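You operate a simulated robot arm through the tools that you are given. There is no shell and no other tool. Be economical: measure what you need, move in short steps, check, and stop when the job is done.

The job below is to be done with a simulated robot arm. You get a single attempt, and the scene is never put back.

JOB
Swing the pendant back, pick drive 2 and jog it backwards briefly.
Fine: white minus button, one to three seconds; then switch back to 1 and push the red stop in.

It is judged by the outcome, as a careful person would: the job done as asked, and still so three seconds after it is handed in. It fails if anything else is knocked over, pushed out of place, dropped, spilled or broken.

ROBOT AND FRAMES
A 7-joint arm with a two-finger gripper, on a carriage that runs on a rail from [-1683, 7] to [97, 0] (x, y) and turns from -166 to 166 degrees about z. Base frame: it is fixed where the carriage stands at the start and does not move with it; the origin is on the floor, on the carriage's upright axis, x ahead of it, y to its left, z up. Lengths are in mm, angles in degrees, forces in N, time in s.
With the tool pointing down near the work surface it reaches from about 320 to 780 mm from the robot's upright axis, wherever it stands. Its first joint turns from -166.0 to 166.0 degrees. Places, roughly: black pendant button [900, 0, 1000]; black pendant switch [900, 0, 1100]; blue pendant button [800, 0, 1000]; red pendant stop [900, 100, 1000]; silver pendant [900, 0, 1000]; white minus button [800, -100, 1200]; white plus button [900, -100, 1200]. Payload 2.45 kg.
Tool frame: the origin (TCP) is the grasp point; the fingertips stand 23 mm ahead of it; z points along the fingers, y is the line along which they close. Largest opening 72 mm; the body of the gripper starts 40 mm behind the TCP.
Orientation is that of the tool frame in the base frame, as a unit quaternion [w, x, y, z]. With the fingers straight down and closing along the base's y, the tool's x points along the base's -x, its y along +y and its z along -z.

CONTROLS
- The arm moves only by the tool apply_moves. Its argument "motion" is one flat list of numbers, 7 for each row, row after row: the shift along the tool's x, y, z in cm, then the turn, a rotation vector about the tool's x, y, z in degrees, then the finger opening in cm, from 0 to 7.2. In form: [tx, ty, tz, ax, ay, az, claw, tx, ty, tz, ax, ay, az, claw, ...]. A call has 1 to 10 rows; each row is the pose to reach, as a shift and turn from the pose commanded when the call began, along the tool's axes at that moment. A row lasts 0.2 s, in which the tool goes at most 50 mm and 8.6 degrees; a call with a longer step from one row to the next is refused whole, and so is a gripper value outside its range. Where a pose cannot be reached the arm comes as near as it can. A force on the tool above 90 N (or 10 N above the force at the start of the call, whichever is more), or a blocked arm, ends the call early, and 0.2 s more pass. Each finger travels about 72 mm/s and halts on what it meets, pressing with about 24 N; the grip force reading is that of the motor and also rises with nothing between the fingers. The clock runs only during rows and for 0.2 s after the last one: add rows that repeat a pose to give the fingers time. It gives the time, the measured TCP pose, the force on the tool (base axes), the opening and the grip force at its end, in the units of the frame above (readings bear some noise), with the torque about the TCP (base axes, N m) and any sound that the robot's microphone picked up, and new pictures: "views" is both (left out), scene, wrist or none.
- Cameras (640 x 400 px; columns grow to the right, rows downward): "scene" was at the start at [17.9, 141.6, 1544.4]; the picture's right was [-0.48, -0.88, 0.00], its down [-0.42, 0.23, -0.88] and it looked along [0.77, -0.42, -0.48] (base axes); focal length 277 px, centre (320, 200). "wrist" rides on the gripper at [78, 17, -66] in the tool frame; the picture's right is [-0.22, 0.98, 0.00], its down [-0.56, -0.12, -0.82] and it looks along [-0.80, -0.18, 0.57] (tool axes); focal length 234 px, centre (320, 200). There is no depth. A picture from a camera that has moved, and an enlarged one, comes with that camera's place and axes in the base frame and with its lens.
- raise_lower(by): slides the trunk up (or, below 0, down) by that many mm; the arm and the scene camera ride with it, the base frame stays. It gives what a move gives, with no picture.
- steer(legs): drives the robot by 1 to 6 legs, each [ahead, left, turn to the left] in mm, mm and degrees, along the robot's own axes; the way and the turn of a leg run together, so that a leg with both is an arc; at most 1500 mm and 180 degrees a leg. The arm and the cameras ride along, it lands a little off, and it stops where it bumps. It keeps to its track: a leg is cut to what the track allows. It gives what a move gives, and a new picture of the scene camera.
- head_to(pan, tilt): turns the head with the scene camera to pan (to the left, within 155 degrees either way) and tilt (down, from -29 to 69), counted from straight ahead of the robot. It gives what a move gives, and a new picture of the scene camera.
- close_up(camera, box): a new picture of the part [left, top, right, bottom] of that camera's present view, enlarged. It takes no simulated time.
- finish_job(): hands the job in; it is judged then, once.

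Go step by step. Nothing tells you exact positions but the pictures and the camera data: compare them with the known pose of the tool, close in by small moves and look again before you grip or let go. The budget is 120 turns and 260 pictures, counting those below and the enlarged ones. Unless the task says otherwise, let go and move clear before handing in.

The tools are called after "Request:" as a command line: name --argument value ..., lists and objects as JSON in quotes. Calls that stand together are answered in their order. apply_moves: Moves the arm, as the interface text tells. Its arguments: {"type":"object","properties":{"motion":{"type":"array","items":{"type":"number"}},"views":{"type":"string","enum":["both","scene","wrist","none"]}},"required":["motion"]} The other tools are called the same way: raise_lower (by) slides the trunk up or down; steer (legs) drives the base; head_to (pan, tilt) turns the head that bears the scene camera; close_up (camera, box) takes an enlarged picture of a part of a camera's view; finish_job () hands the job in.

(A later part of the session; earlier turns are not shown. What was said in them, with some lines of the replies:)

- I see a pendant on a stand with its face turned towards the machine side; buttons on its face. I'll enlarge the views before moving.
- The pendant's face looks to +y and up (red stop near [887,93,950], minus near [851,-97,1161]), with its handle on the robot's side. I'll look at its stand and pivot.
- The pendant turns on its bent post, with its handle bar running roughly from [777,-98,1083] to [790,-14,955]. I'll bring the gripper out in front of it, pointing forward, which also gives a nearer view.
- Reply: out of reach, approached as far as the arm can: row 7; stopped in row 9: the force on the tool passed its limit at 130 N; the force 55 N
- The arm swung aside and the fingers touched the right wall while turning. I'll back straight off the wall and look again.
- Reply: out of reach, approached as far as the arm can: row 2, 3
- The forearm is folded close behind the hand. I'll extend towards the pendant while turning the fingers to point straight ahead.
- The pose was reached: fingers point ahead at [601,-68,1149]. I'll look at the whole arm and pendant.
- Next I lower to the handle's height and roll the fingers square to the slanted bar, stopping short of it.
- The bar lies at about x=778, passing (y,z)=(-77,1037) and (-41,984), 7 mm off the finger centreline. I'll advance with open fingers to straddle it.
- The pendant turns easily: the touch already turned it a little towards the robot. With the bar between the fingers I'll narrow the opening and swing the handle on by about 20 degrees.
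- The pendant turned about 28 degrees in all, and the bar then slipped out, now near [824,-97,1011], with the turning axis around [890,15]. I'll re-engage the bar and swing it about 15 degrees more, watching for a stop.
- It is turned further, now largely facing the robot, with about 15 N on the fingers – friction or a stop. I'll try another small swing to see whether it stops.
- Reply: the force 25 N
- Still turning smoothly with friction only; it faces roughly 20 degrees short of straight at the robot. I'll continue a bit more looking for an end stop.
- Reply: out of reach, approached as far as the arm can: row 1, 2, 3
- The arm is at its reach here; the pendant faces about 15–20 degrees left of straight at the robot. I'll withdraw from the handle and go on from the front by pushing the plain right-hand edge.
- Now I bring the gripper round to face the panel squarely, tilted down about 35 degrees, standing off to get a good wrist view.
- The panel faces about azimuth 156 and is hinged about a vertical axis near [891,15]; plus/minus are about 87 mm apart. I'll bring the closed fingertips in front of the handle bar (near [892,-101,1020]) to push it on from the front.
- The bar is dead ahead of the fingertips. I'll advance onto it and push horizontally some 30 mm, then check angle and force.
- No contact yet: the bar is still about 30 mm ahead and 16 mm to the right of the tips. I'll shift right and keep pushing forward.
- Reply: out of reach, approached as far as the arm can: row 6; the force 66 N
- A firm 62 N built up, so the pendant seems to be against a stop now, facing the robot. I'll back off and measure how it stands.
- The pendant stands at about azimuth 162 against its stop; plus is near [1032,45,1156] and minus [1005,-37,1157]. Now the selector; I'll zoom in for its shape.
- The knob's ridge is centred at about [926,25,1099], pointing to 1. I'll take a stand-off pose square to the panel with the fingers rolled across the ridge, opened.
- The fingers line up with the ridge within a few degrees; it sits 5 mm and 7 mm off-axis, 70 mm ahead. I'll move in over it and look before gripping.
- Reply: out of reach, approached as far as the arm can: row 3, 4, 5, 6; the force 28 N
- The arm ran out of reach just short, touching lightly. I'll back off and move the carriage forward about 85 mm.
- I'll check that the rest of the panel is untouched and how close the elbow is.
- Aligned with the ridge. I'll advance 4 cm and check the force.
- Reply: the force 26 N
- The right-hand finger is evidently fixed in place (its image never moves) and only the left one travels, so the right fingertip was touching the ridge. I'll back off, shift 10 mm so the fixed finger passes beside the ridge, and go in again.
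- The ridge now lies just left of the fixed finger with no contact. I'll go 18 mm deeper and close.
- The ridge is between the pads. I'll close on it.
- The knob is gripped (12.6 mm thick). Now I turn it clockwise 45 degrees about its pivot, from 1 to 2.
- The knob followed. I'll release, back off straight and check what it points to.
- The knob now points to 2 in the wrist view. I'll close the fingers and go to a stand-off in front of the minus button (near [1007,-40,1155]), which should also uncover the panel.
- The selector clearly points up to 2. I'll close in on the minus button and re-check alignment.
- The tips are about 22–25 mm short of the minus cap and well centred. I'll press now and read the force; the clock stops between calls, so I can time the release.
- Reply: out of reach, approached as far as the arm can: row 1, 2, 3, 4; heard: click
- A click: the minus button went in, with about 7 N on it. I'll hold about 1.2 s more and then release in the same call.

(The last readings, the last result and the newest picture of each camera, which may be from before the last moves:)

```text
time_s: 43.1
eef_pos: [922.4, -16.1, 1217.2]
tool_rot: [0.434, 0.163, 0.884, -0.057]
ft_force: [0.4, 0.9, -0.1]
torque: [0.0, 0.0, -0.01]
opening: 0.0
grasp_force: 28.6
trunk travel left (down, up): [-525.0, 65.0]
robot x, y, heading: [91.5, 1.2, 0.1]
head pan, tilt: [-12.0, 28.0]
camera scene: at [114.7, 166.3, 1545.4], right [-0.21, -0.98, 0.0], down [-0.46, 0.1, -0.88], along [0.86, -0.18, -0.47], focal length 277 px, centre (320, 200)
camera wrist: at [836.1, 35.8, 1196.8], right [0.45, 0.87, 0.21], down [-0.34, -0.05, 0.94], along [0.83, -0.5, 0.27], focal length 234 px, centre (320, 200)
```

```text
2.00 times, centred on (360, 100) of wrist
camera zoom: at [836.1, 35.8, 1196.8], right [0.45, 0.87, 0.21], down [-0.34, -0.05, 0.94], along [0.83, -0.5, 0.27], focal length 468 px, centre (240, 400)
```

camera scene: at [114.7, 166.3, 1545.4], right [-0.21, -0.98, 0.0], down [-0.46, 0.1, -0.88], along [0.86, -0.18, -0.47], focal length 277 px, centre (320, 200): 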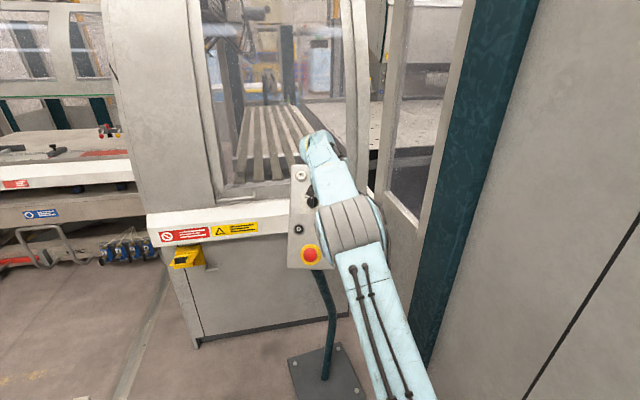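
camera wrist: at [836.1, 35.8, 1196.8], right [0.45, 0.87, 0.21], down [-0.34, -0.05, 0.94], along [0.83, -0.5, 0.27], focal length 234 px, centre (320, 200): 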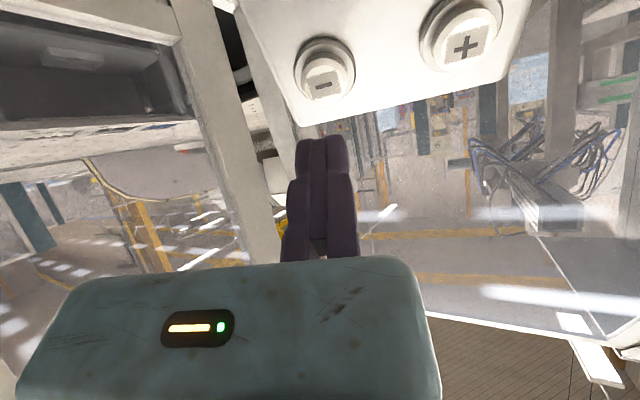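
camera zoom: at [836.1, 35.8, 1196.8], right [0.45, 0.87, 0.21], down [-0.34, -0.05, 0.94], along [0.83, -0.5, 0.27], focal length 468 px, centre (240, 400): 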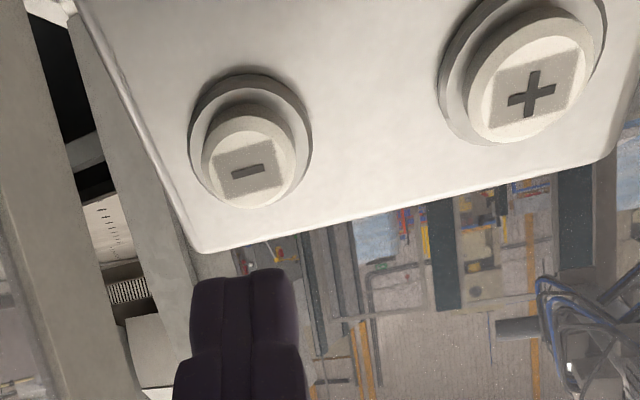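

The minus button has sprung back out. Now I return to the stand-off over the selector, fingers opened to 4 cm.

Request:
apply_moves --motion '[2.4, 1.2, -0.3, 0, 0, 0, 2, 4.8, 2.4, -0.4, 0, 0, 0, 4, 7.2, 3.6, -0.4, 0, 0, 0, 4, 9.5, 4.7, -0.4, 0, 0, 0, 4, 9.5, 4.7, -0.4, 0, 0, 0, 4]' --views "wrist"

Request:
close_up --camera "wrist" --box '[200, 0, 480, 175]'

```text
time_s: 44.4
eef_pos: [881.8, 52.3, 1145.6]
tool_rot: [0.434, 0.162, 0.884, -0.057]
ft_force: [-0.3, 1.0, -0.2]
torque: [-0.02, 0.02, -0.01]
opening: 40.0
grasp_force: 0.0
trunk travel left (down, up): [-525.0, 65.0]
robot x, y, heading: [87.2, 0.0, -0.1]
head pan, tilt: [-12.0, 28.0]
camera wrist: at [795.1, 104.0, 1125.7], right [0.45, 0.87, 0.21], down [-0.34, -0.05, 0.94], along [0.83, -0.5, 0.27], focal length 234 px, centre (320, 200)
```

wrist: 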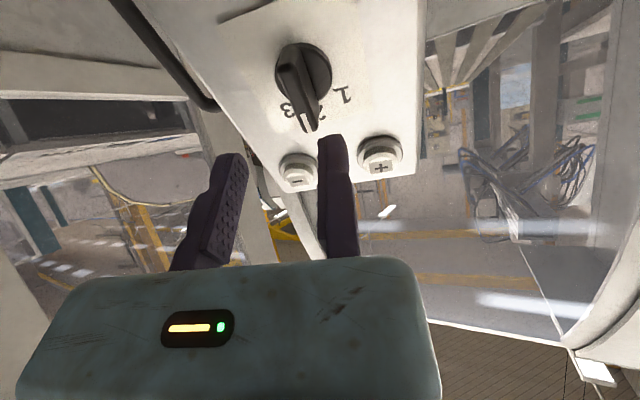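

```text
2.29 times, centred on (340, 88) of wrist
camera zoom: at [795.1, 104.0, 1125.7], right [0.45, 0.87, 0.21], down [-0.34, -0.05, 0.94], along [0.83, -0.5, 0.27], focal length 535 px, centre (274, 457)
```

zoom: 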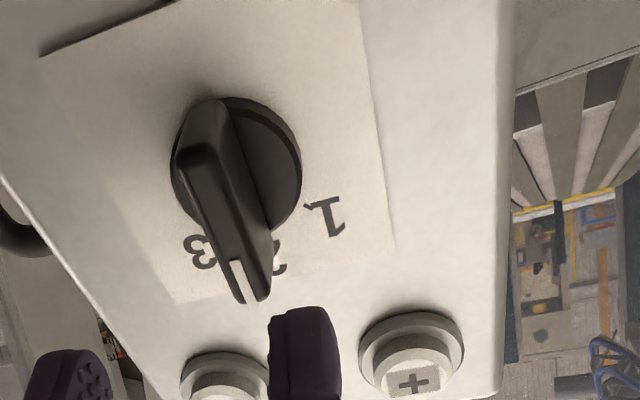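

Same relative view as after the first turn, so I'll re-enter along the same path and grip.

Request:
apply_moves --motion '[-0.1, 0.2, 2, 0, 0, 0, 4, -0.1, 0.2, 4, 0, 0, 0, 4, -0.1, 0.2, 5.5, 0, 0, 0, 4, -0.1, 0.2, 7, 0, 0, 0, 4, -0.1, 0.1, 7, 0, 0, 0, 3, -0.1, -0.1, 7, 0, 0, 0, 1.8, -0.1, -0.3, 7, 0, 0, 0, 0.6, -0.1, -0.3, 7, 0, 0, 0, 0.6, -0.1, -0.3, 7, 0, 0, 0, 0.6]' --views "wrist"

Request:
close_up --camera "wrist" --box '[160, 40, 480, 240]'

```text
time_s: 46.4
eef_pos: [933.0, 29.7, 1104.8]
tool_rot: [0.434, 0.165, 0.884, -0.058]
ft_force: [-15.9, -14.2, -0.9]
torque: [0.46, 0.13, 0.51]
opening: 13.2
grasp_force: 39.7
trunk travel left (down, up): [-525.0, 65.0]
robot x, y, heading: [88.7, -1.2, -0.1]
head pan, tilt: [-12.0, 28.0]
camera wrist: at [846.7, 81.0, 1084.7], right [0.46, 0.86, 0.21], down [-0.34, -0.05, 0.94], along [0.82, -0.5, 0.27], focal length 234 px, centre (320, 200)
```

wrist: 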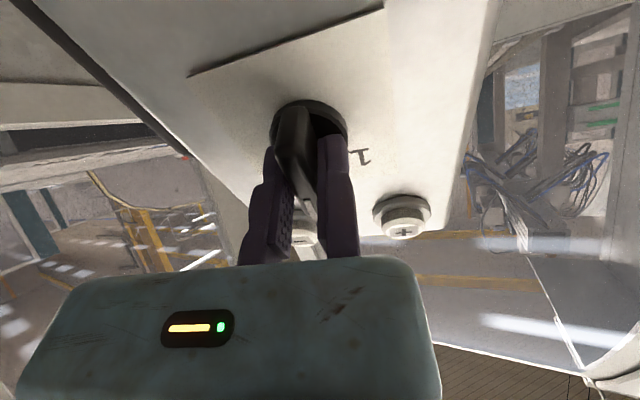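

```text
2.00 times, centred on (320, 140) of wrist
camera zoom: at [846.7, 81.0, 1084.7], right [0.46, 0.86, 0.21], down [-0.34, -0.05, 0.94], along [0.82, -0.5, 0.27], focal length 468 px, centre (320, 320)
```

zoom: 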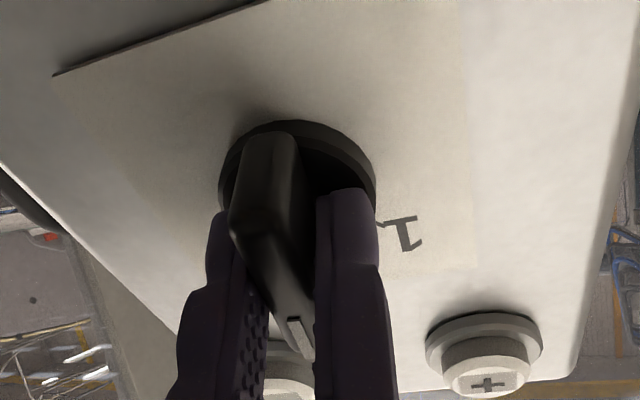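

Gripped again. Turning counter-clockwise 45 degrees back to 1.

Request:
apply_moves --motion '[0.08, -0.05, 0, 0, 0, -7.5, 0.6, 0.155, -0.07, 0, 0, 0, -15, 0.6, 0.23, -0.1, 0, 0, 0, -22.5, 0.6, 0.3, -0.13, 0, 0, 0, -30, 0.6, 0.37, -0.18, 0, 0, 0, -37.5, 0.6, 0.42, -0.23, 0, 0, 0, -45, 0.6, 0.43, -0.23, 0, 0, 0, -46, 0.6]' --views "wrist"

Request:
apply_moves --motion '[0, 0, 0, 0, 0, 0, 2, 0, 0.3, 0, 0, 0, 0, 3, 0, 0.3, 0, 0, 0, 0, 4, 0, 0.3, -2, 0, 0, 0, 4, 0, 0.3, -4.5, 0, 0, 0, 4, 0, 0.3, -7, 0, 0, 0, 4, 0, 0.3, -9, 0, 0, 0, 4]'

Request:
close_up --camera "wrist" --box '[200, 0, 480, 175]'

```text
time_s: 48.0
eef_pos: [930.2, 30.0, 1100.7]
tool_rot: [0.378, -0.196, 0.877, -0.222]
ft_force: [-8.5, -22.7, -1.2]
torque: [0.58, 0.08, 0.58]
opening: 12.7
grasp_force: 39.4
trunk travel left (down, up): [-525.0, 65.0]
robot x, y, heading: [87.4, -0.5, 0.0]
head pan, tilt: [-12.0, 28.0]
camera wrist: at [829.5, 20.5, 1087.7], right [-0.03, 0.92, -0.4], down [-0.23, 0.38, 0.89], along [0.97, 0.12, 0.2], focal length 234 px, centre (320, 200)
```

wrist: 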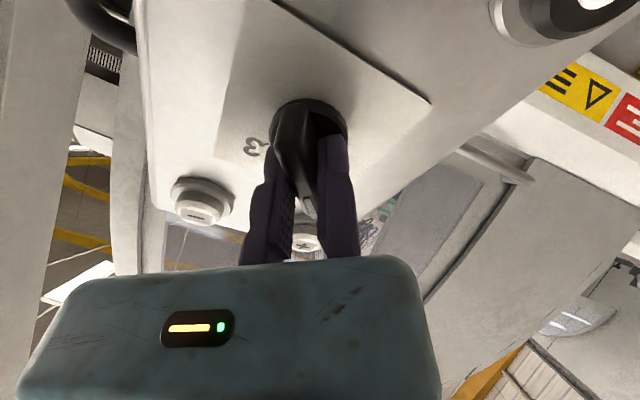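

```text
time_s: 49.5
eef_pos: [863.0, 58.7, 1153.7]
tool_rot: [0.378, -0.196, 0.877, -0.222]
ft_force: [-0.3, 0.1, 0.0]
torque: [0.0, 0.02, 0.0]
opening: 40.0
grasp_force: 0.0
trunk travel left (down, up): [-525.0, 65.0]
robot x, y, heading: [86.4, 2.4, 0.4]
head pan, tilt: [-12.0, 28.0]
camera scene: at [114.6, 166.3, 1545.5], right [-0.21, -0.98, 0.0], down [-0.46, 0.1, -0.88], along [0.86, -0.18, -0.47], focal length 277 px, centre (320, 200)
camera wrist: at [762.2, 48.3, 1141.2], right [-0.03, 0.92, -0.4], down [-0.23, 0.38, 0.89], along [0.97, 0.12, 0.2], focal length 234 px, centre (320, 200)
```

scene: 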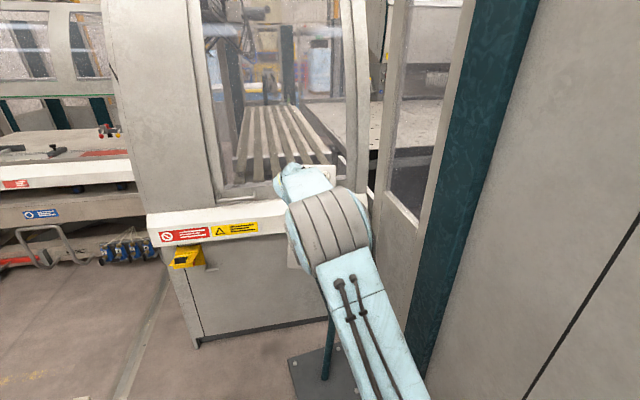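
wrist: 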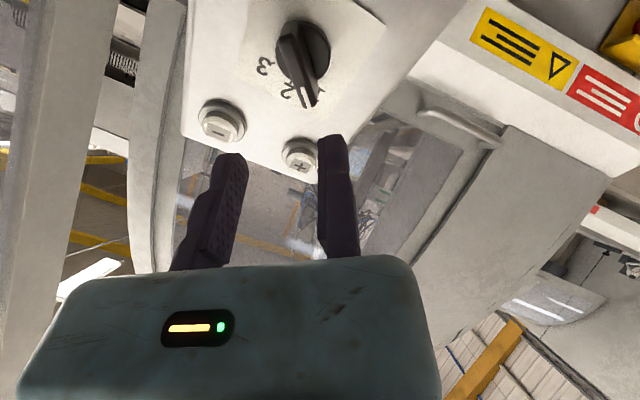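

```text
2.29 times, centred on (340, 88) of wrist
camera zoom: at [762.2, 48.3, 1141.2], right [-0.03, 0.92, -0.4], down [-0.23, 0.38, 0.89], along [0.97, 0.12, 0.2], focal length 535 px, centre (274, 457)
```

zoom: 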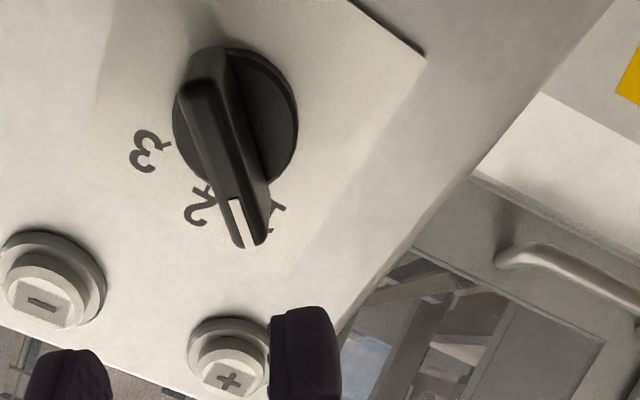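

The knob appears back at 1; I'll confirm from the scene camera. Next I draw back and go to a stand-off in front of the red stop (about [825,52,947]).

Request:
apply_moves --motion '[1, 0.5, -3, 0, 0, 3, 3, 3.5, 2.2, -4, 0, 0, 10, 2, 6, 4, -4, 0, 0, 17.5, 1, 8.5, 6, -3, 0, 0, 25, 0, 11, 8, -2, 0, 0, 32, 0, 13, 9.5, 0, 0, 0, 39, 0, 14.9, 10.9, 1, 0, 0, 46, 0, 14.9, 10.9, 1, 0, 0, 46, 0]'

Request:
close_up --camera "scene" --box '[250, 130, 390, 280]'

Request:
close_up --camera "wrist" --box '[200, 0, 520, 200]'

```text
time_s: 51.4
eef_pos: [755.2, 66.9, 1002.3]
tool_rot: [0.434, 0.163, 0.884, -0.056]
ft_force: [0.5, -0.4, -0.4]
torque: [-0.01, 0.01, -0.02]
opening: 0.0
grasp_force: 23.9
trunk travel left (down, up): [-525.0, 65.0]
robot x, y, heading: [87.6, -0.5, 0.0]
head pan, tilt: [-12.0, 28.0]
camera scene: at [114.8, 166.5, 1545.5], right [-0.21, -0.98, 0.0], down [-0.46, 0.1, -0.88], along [0.86, -0.18, -0.47], focal length 277 px, centre (320, 200)
camera wrist: at [669.6, 118.4, 982.9], right [0.45, 0.87, 0.21], down [-0.34, -0.05, 0.94], along [0.82, -0.5, 0.27], focal length 234 px, centre (320, 200)
```

scene: 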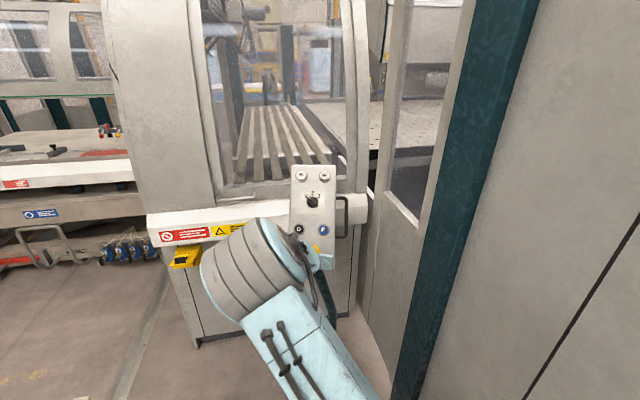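
wrist: 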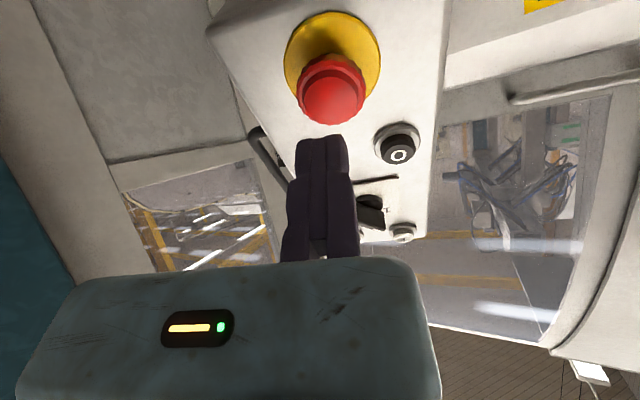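

```text
2.67 times, centred on (320, 205) of scene
camera zoom: at [114.8, 166.5, 1545.5], right [-0.21, -0.98, 0.0], down [-0.46, 0.1, -0.88], along [0.86, -0.18, -0.47], focal length 738 px, centre (320, 187)
```

zoom: 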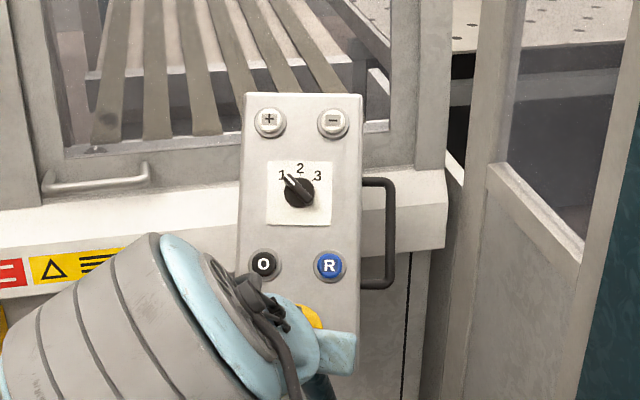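

```text
2.00 times, centred on (360, 100) of wrist
camera zoom: at [669.6, 118.4, 982.9], right [0.45, 0.87, 0.21], down [-0.34, -0.05, 0.94], along [0.82, -0.5, 0.27], focal length 468 px, centre (240, 400)
```

zoom: 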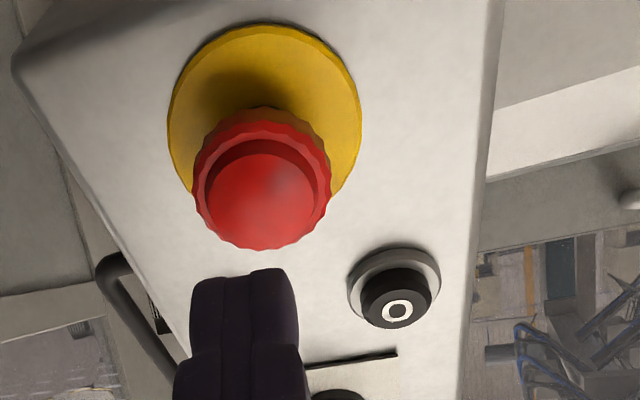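

The scene view confirms the selector at 1 and the pendant still facing the robot. The red cap is about 36 mm ahead of the tips and slightly left; I'll close in a bit and check once more.

Request:
apply_moves --motion '[0, 0.2, 1, 0, 0, 0, 0, 0, 0.2, 2.2, 0, 0, 0, 0, 0, 0.2, 2.2, 0, 0, 0, 0]' --views "wrist"

Request:
close_up --camera "wrist" --box '[200, 20, 440, 170]'

```text
time_s: 52.1
eef_pos: [773.5, 63.9, 991.3]
tool_rot: [0.434, 0.163, 0.884, -0.058]
ft_force: [-0.1, 0.0, 0.0]
torque: [0.01, 0.01, 0.0]
opening: 0.2
grasp_force: 23.7
trunk travel left (down, up): [-525.0, 65.0]
robot x, y, heading: [88.1, 0.9, 0.4]
head pan, tilt: [-12.0, 28.0]
camera wrist: at [687.0, 114.1, 970.9], right [0.45, 0.87, 0.21], down [-0.34, -0.05, 0.94], along [0.83, -0.5, 0.27], focal length 234 px, centre (320, 200)
```

wrist: 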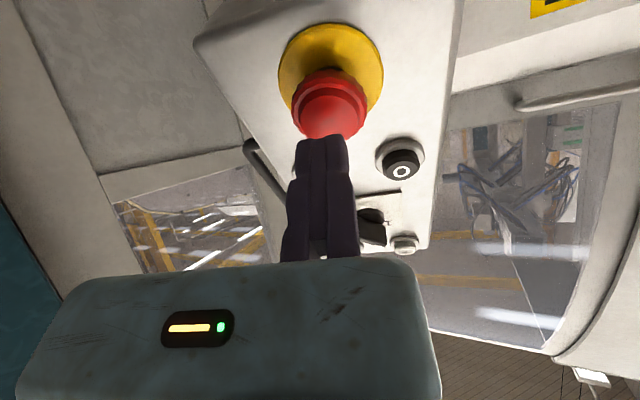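

```text
2.67 times, centred on (320, 95) of wrist
camera zoom: at [687.0, 114.1, 970.9], right [0.45, 0.87, 0.21], down [-0.34, -0.05, 0.94], along [0.83, -0.5, 0.27], focal length 624 px, centre (320, 480)
```

zoom: 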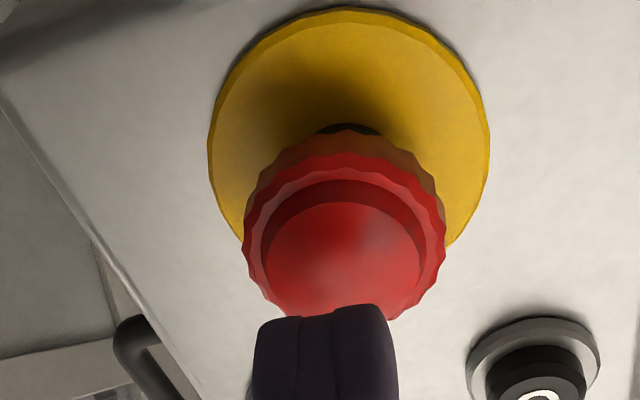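

The tips are about 27 mm from the cap; a 6 mm upward shift centres them. Now pressing the stop in.

Request:
apply_moves --motion '[-0.6, 0.1, 1, 0, 0, 0, 0, -0.6, 0.1, 2, 0, 0, 0, 0, -0.6, 0.1, 2.6, 0, 0, 0, 0, -0.6, 0.1, 3.1, 0, 0, 0, 0, -0.6, 0.1, 3.5, 0, 0, 0, 0]' --views "wrist"

Request:
close_up --camera "wrist" --box '[200, 20, 440, 170]'

```text
time_s: 53.4
eef_pos: [802.3, 57.0, 975.0]
tool_rot: [0.435, 0.162, 0.884, -0.056]
ft_force: [-9.3, 1.9, 5.3]
torque: [0.0, 0.02, 0.07]
opening: 0.1
grasp_force: 23.9
trunk travel left (down, up): [-525.0, 65.0]
robot x, y, heading: [87.1, -1.6, 0.4]
head pan, tilt: [-12.0, 28.0]
camera wrist: at [716.0, 107.2, 954.7], right [0.45, 0.87, 0.21], down [-0.34, -0.05, 0.94], along [0.83, -0.5, 0.27], focal length 234 px, centre (320, 200)
```

wrist: 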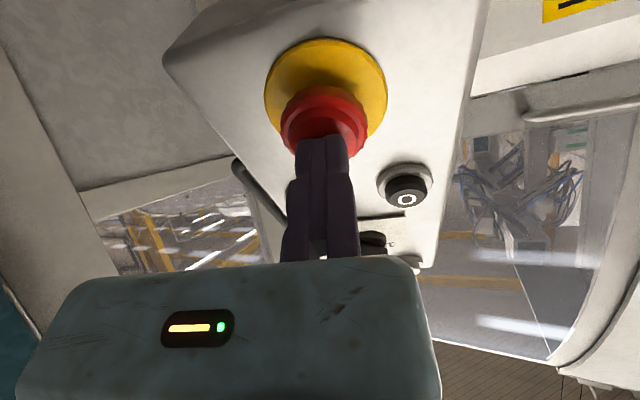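

```text
2.67 times, centred on (320, 95) of wrist
camera zoom: at [716.0, 107.2, 954.7], right [0.45, 0.87, 0.21], down [-0.34, -0.05, 0.94], along [0.83, -0.5, 0.27], focal length 624 px, centre (320, 480)
```

zoom: 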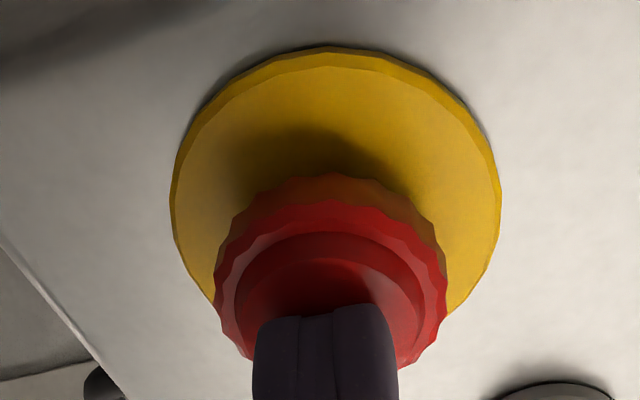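

Contact with about 11 N, tips centred on the cap. I'll push on in small steps until it clicks.

Request:
apply_moves --motion '[0, 0, 0.3, 0, 0, 0, 0, 0, 0, 0.6, 0, 0, 0, 0, 0, 0, 0.9, 0, 0, 0, 0, 0, 0, 0.9, 0, 0, 0, 0]' --views "wrist"

```text
time_s: 54.4
eef_pos: [804.9, 56.4, 972.1]
tool_rot: [0.437, 0.162, 0.883, -0.056]
ft_force: [-54.1, 14.8, 35.5]
torque: [0.55, 0.18, 0.01]
opening: 6.2
grasp_force: 28.1
trunk travel left (down, up): [-525.0, 65.0]
robot x, y, heading: [85.9, 1.6, 0.2]
head pan, tilt: [-12.0, 28.0]
camera wrist: at [718.0, 106.5, 952.5], right [0.45, 0.87, 0.21], down [-0.34, -0.05, 0.94], along [0.82, -0.49, 0.27], focal length 234 px, centre (320, 200)
```

wrist: 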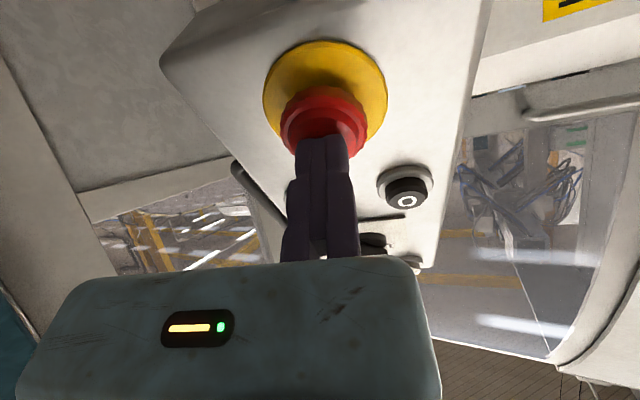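

66 N and only 3–4 mm of travel, no click yet. I'll push a little further.

Request:
apply_moves --motion '[0, 0, 0.2, 0, 0, 0, 0, 0, 0, 0.4, 0, 0, 0, 0, 0, 0, 0.6, 0, 0, 0, 0]' --views "wrist"

Request:
close_up --camera "wrist" --box '[200, 20, 440, 170]'

```text
time_s: 55.1
eef_pos: [804.3, 57.5, 974.1]
tool_rot: [0.438, 0.161, 0.883, -0.054]
ft_force: [-286.0, 55.9, 211.0]
torque: [0.42, -0.1, 0.58]
opening: 6.0
grasp_force: 28.6
trunk travel left (down, up): [-525.0, 65.0]
robot x, y, heading: [87.5, -1.7, 0.4]
head pan, tilt: [-12.0, 28.0]
stopped in row 3: the force on the tool passed its limit at 92 N (the readings are from after the stop); the commanded pose is now the measured one
camera wrist: at [717.1, 107.7, 953.7], right [0.45, 0.87, 0.22], down [-0.35, -0.06, 0.94], along [0.83, -0.49, 0.27], focal length 234 px, centre (320, 200)
```

wrist: 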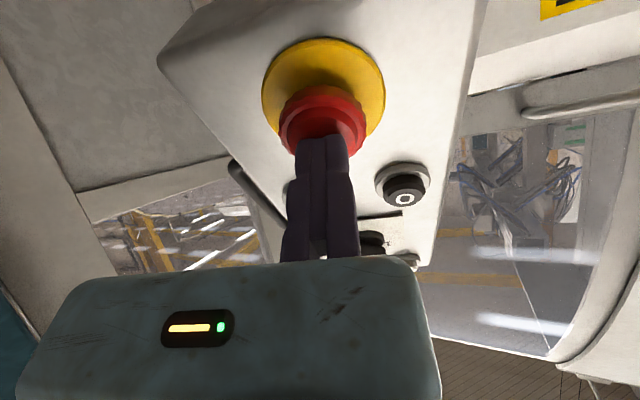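

```text
2.67 times, centred on (320, 95) of wrist
camera zoom: at [717.1, 107.7, 953.7], right [0.45, 0.87, 0.22], down [-0.35, -0.06, 0.94], along [0.83, -0.49, 0.27], focal length 624 px, centre (320, 480)
```

zoom: 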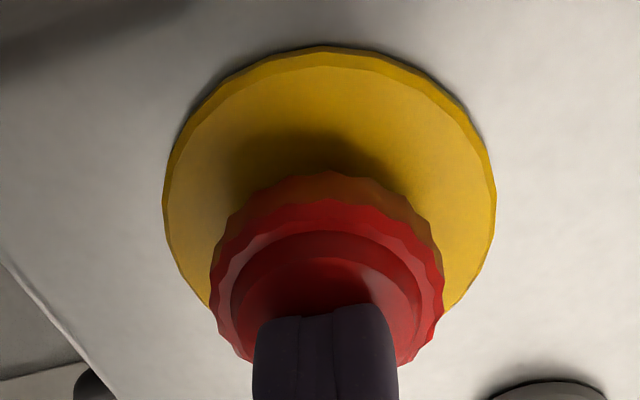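

The force limit was met without a click. I'll back off and compare the button with its former state.

Request:
apply_moves --motion '[0, 0, -1, 0, 0, 0, 0, 0, 0, -2.5, 0, 0, 0, 0, 0.5, 0, -3.7, 0, 0, 0, 0, 0.6, -0.2, -3.7, 0, 0, 0, 0]'

Request:
close_up --camera "wrist" --box '[200, 20, 440, 170]'

Request:
close_up --camera "scene" --box '[250, 130, 390, 280]'

```text
time_s: 56.1
eef_pos: [781.1, 62.7, 983.2]
tool_rot: [0.435, 0.162, 0.884, -0.056]
ft_force: [-0.6, 0.6, -0.6]
torque: [0.02, 0.02, -0.01]
opening: 0.2
grasp_force: 28.5
trunk travel left (down, up): [-525.0, 65.0]
robot x, y, heading: [88.0, 0.3, -0.1]
head pan, tilt: [-12.0, 28.0]
camera scene: at [114.2, 166.5, 1545.4], right [-0.21, -0.98, 0.0], down [-0.46, 0.1, -0.88], along [0.86, -0.18, -0.47], focal length 277 px, centre (320, 200)
camera wrist: at [694.6, 113.4, 963.9], right [0.45, 0.87, 0.21], down [-0.34, -0.05, 0.94], along [0.83, -0.49, 0.27], focal length 234 px, centre (320, 200)
```

scene: 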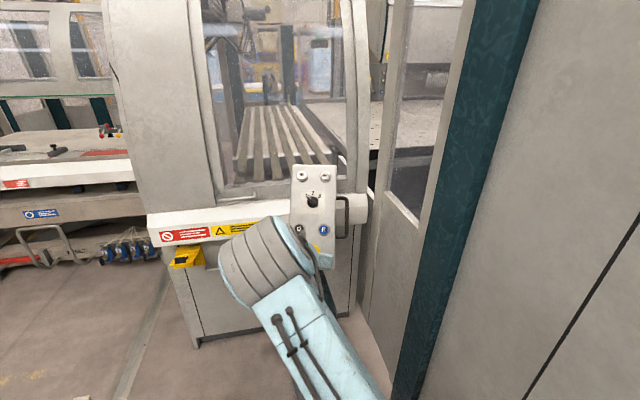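
wrist: 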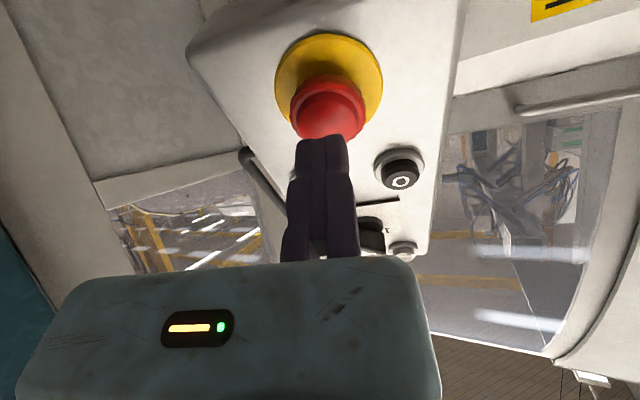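

```text
2.67 times, centred on (320, 95) of wrist
camera zoom: at [694.6, 113.4, 963.9], right [0.45, 0.87, 0.21], down [-0.34, -0.05, 0.94], along [0.83, -0.49, 0.27], focal length 624 px, centre (320, 480)
```

zoom: 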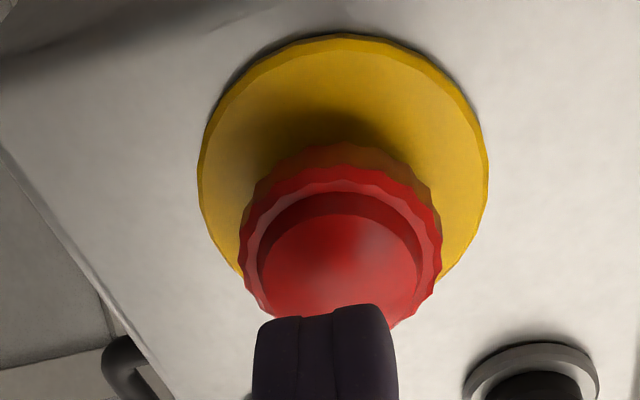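

```text
2.67 times, centred on (320, 205) of scene
camera zoom: at [114.2, 166.5, 1545.4], right [-0.21, -0.98, 0.0], down [-0.46, 0.1, -0.88], along [0.86, -0.18, -0.47], focal length 738 px, centre (320, 187)
```

zoom: 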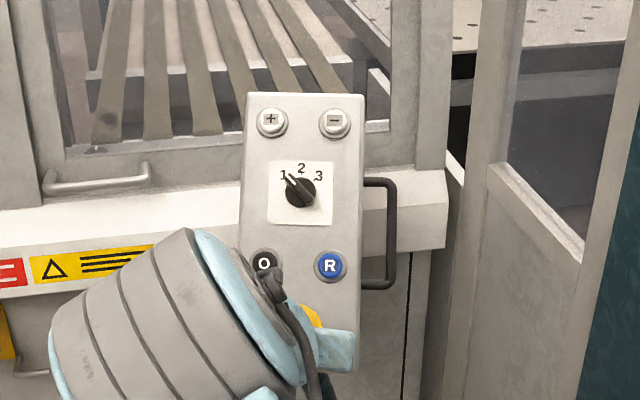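

The cap seems to stand lower now. I'll go back to the exact earlier stand-off pose to compare the pictures one to one.

Request:
apply_moves --motion '[-0.1, -0.4, -1.5, 0, 0, 0, 0, -0.2, -0.4, -3.2, 0, 0, 0, 0, -0.2, -0.4, -3.2, 0, 0, 0, 0]' --views "wrist"

Request:
close_up --camera "wrist" --box '[200, 0, 520, 200]'

```text
time_s: 56.9
eef_pos: [756.3, 66.4, 1004.2]
tool_rot: [0.434, 0.162, 0.884, -0.056]
ft_force: [0.0, 1.0, 0.3]
torque: [0.03, 0.0, 0.01]
opening: 0.0
grasp_force: 28.3
trunk travel left (down, up): [-525.0, 65.0]
robot x, y, heading: [85.9, -0.5, 0.2]
head pan, tilt: [-12.0, 28.0]
camera wrist: at [670.3, 117.0, 985.6], right [0.45, 0.87, 0.21], down [-0.34, -0.06, 0.94], along [0.83, -0.49, 0.27], focal length 234 px, centre (320, 200)
```

wrist: 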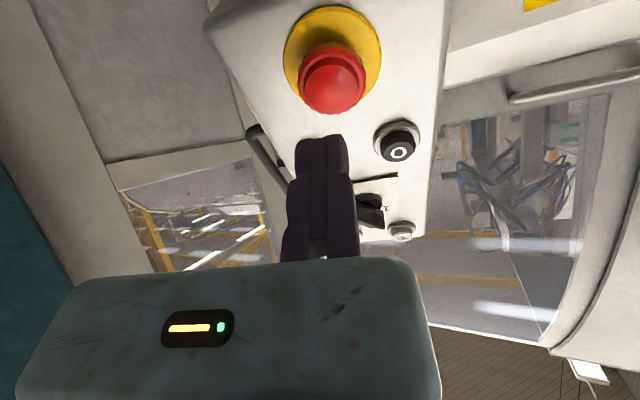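

```text
2.00 times, centred on (360, 100) of wrist
camera zoom: at [670.3, 117.0, 985.6], right [0.45, 0.87, 0.21], down [-0.34, -0.06, 0.94], along [0.83, -0.49, 0.27], focal length 468 px, centre (240, 400)
```

zoom: 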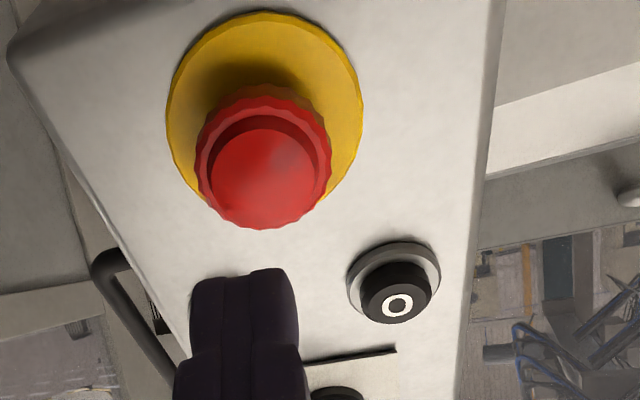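

At the same pose the red cap sits about 4 mm lower against its yellow ring and stays there: pushed in and latched. The selector is at 1 and the pendant still faces the robot, so I'll move well clear and take a last look.

Request:
apply_moves --motion '[0, 0, -4, 0, 0, 0, 0, 0, 0, -8, 0, 0, 0, 0, 0, 0, -12, 0, 0, 0, 0, 0, -3, -14, 0, 0, 0, 0, 0, -6, -15, 0, 0, 0, 0]'

Request:
close_up --camera "scene" --box '[250, 130, 390, 280]'

Request:
close_up --camera "wrist" --box '[240, 0, 480, 150]'

```text
time_s: 58.1
eef_pos: [623.3, 46.5, 1094.0]
tool_rot: [0.434, 0.161, 0.884, -0.056]
ft_force: [0.2, 0.0, 0.6]
torque: [0.0, -0.02, 0.0]
opening: 0.1
grasp_force: 28.4
trunk travel left (down, up): [-525.0, 65.0]
robot x, y, heading: [86.2, 1.0, 0.4]
head pan, tilt: [-12.0, 28.0]
camera scene: at [114.2, 166.4, 1545.5], right [-0.21, -0.98, 0.0], down [-0.46, 0.1, -0.88], along [0.86, -0.18, -0.47], focal length 277 px, centre (320, 200)
camera wrist: at [537.2, 96.4, 1074.6], right [0.45, 0.87, 0.21], down [-0.34, -0.06, 0.94], along [0.83, -0.49, 0.27], focal length 234 px, centre (320, 200)
```

scene: 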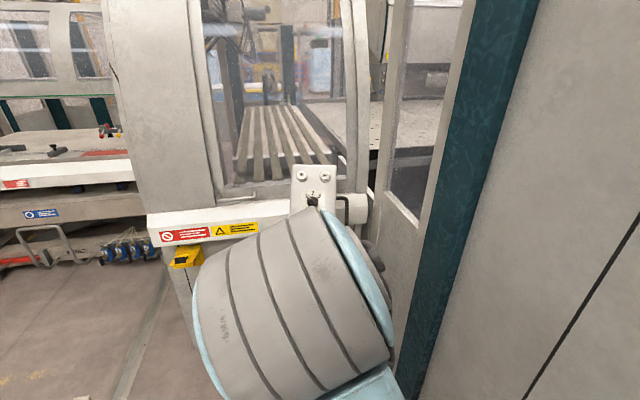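
wrist: 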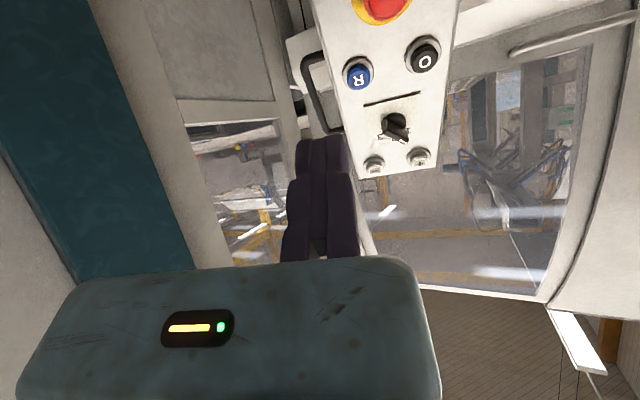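

```text
2.67 times, centred on (320, 205) of scene
camera zoom: at [114.2, 166.4, 1545.5], right [-0.21, -0.98, 0.0], down [-0.46, 0.1, -0.88], along [0.86, -0.18, -0.47], focal length 738 px, centre (320, 187)
```

zoom: 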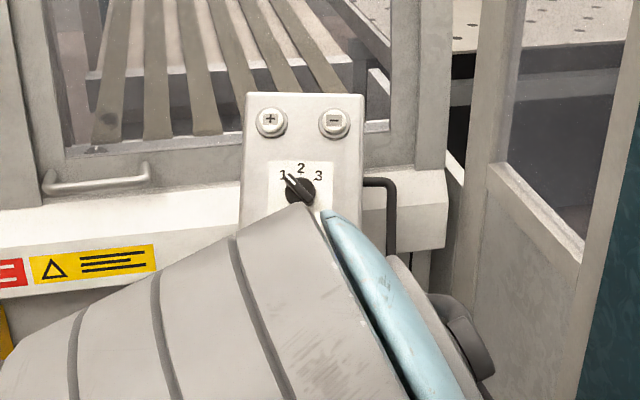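

```text
2.67 times, centred on (360, 75) of wrist
camera zoom: at [537.2, 96.4, 1074.6], right [0.45, 0.87, 0.21], down [-0.34, -0.06, 0.94], along [0.83, -0.49, 0.27], focal length 624 px, centre (213, 533)
```

zoom: 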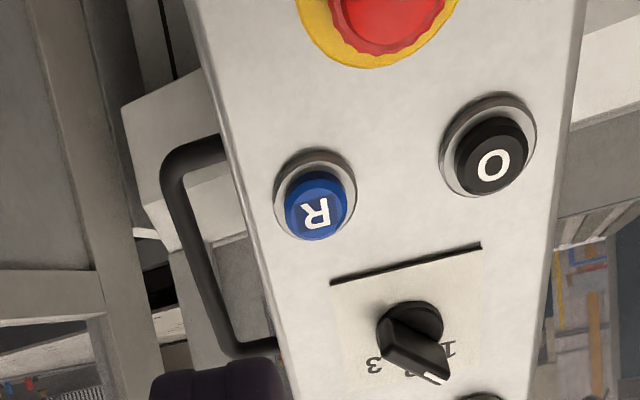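

The selector shows 1, the stop is in, the pendant faces the robot and the arm is clear. I'm handing it in.

Request:
finish_job

```text
The job is handed in.
```

I handed the job in with every step carried out, but I could not confirm the jog time or that the drive actually moved.

- **Pendant:** it is swung back to face the robot, up against what felt like its stop.
- **Jog:** with the selector on 2, I pressed the white minus button and heard it click. From the press timing I estimate it was held between 1.3 and 2.2 seconds. I saw no movement in the machine and heard no motor.
- **Selector:** it is back on 1, confirmed in the last pictures.
- **Red stop:** it sits about 4 mm lower than before and stayed there after I let go, so I take it as latched. I heard no click, and the last push ended when the arm's 90 N limit tripped; the reading just after was about 360 N.
- **Contact:** early on, while turning, the fingers bumped the right-hand wall at about 130 N. I saw nothing knocked over or out of place.
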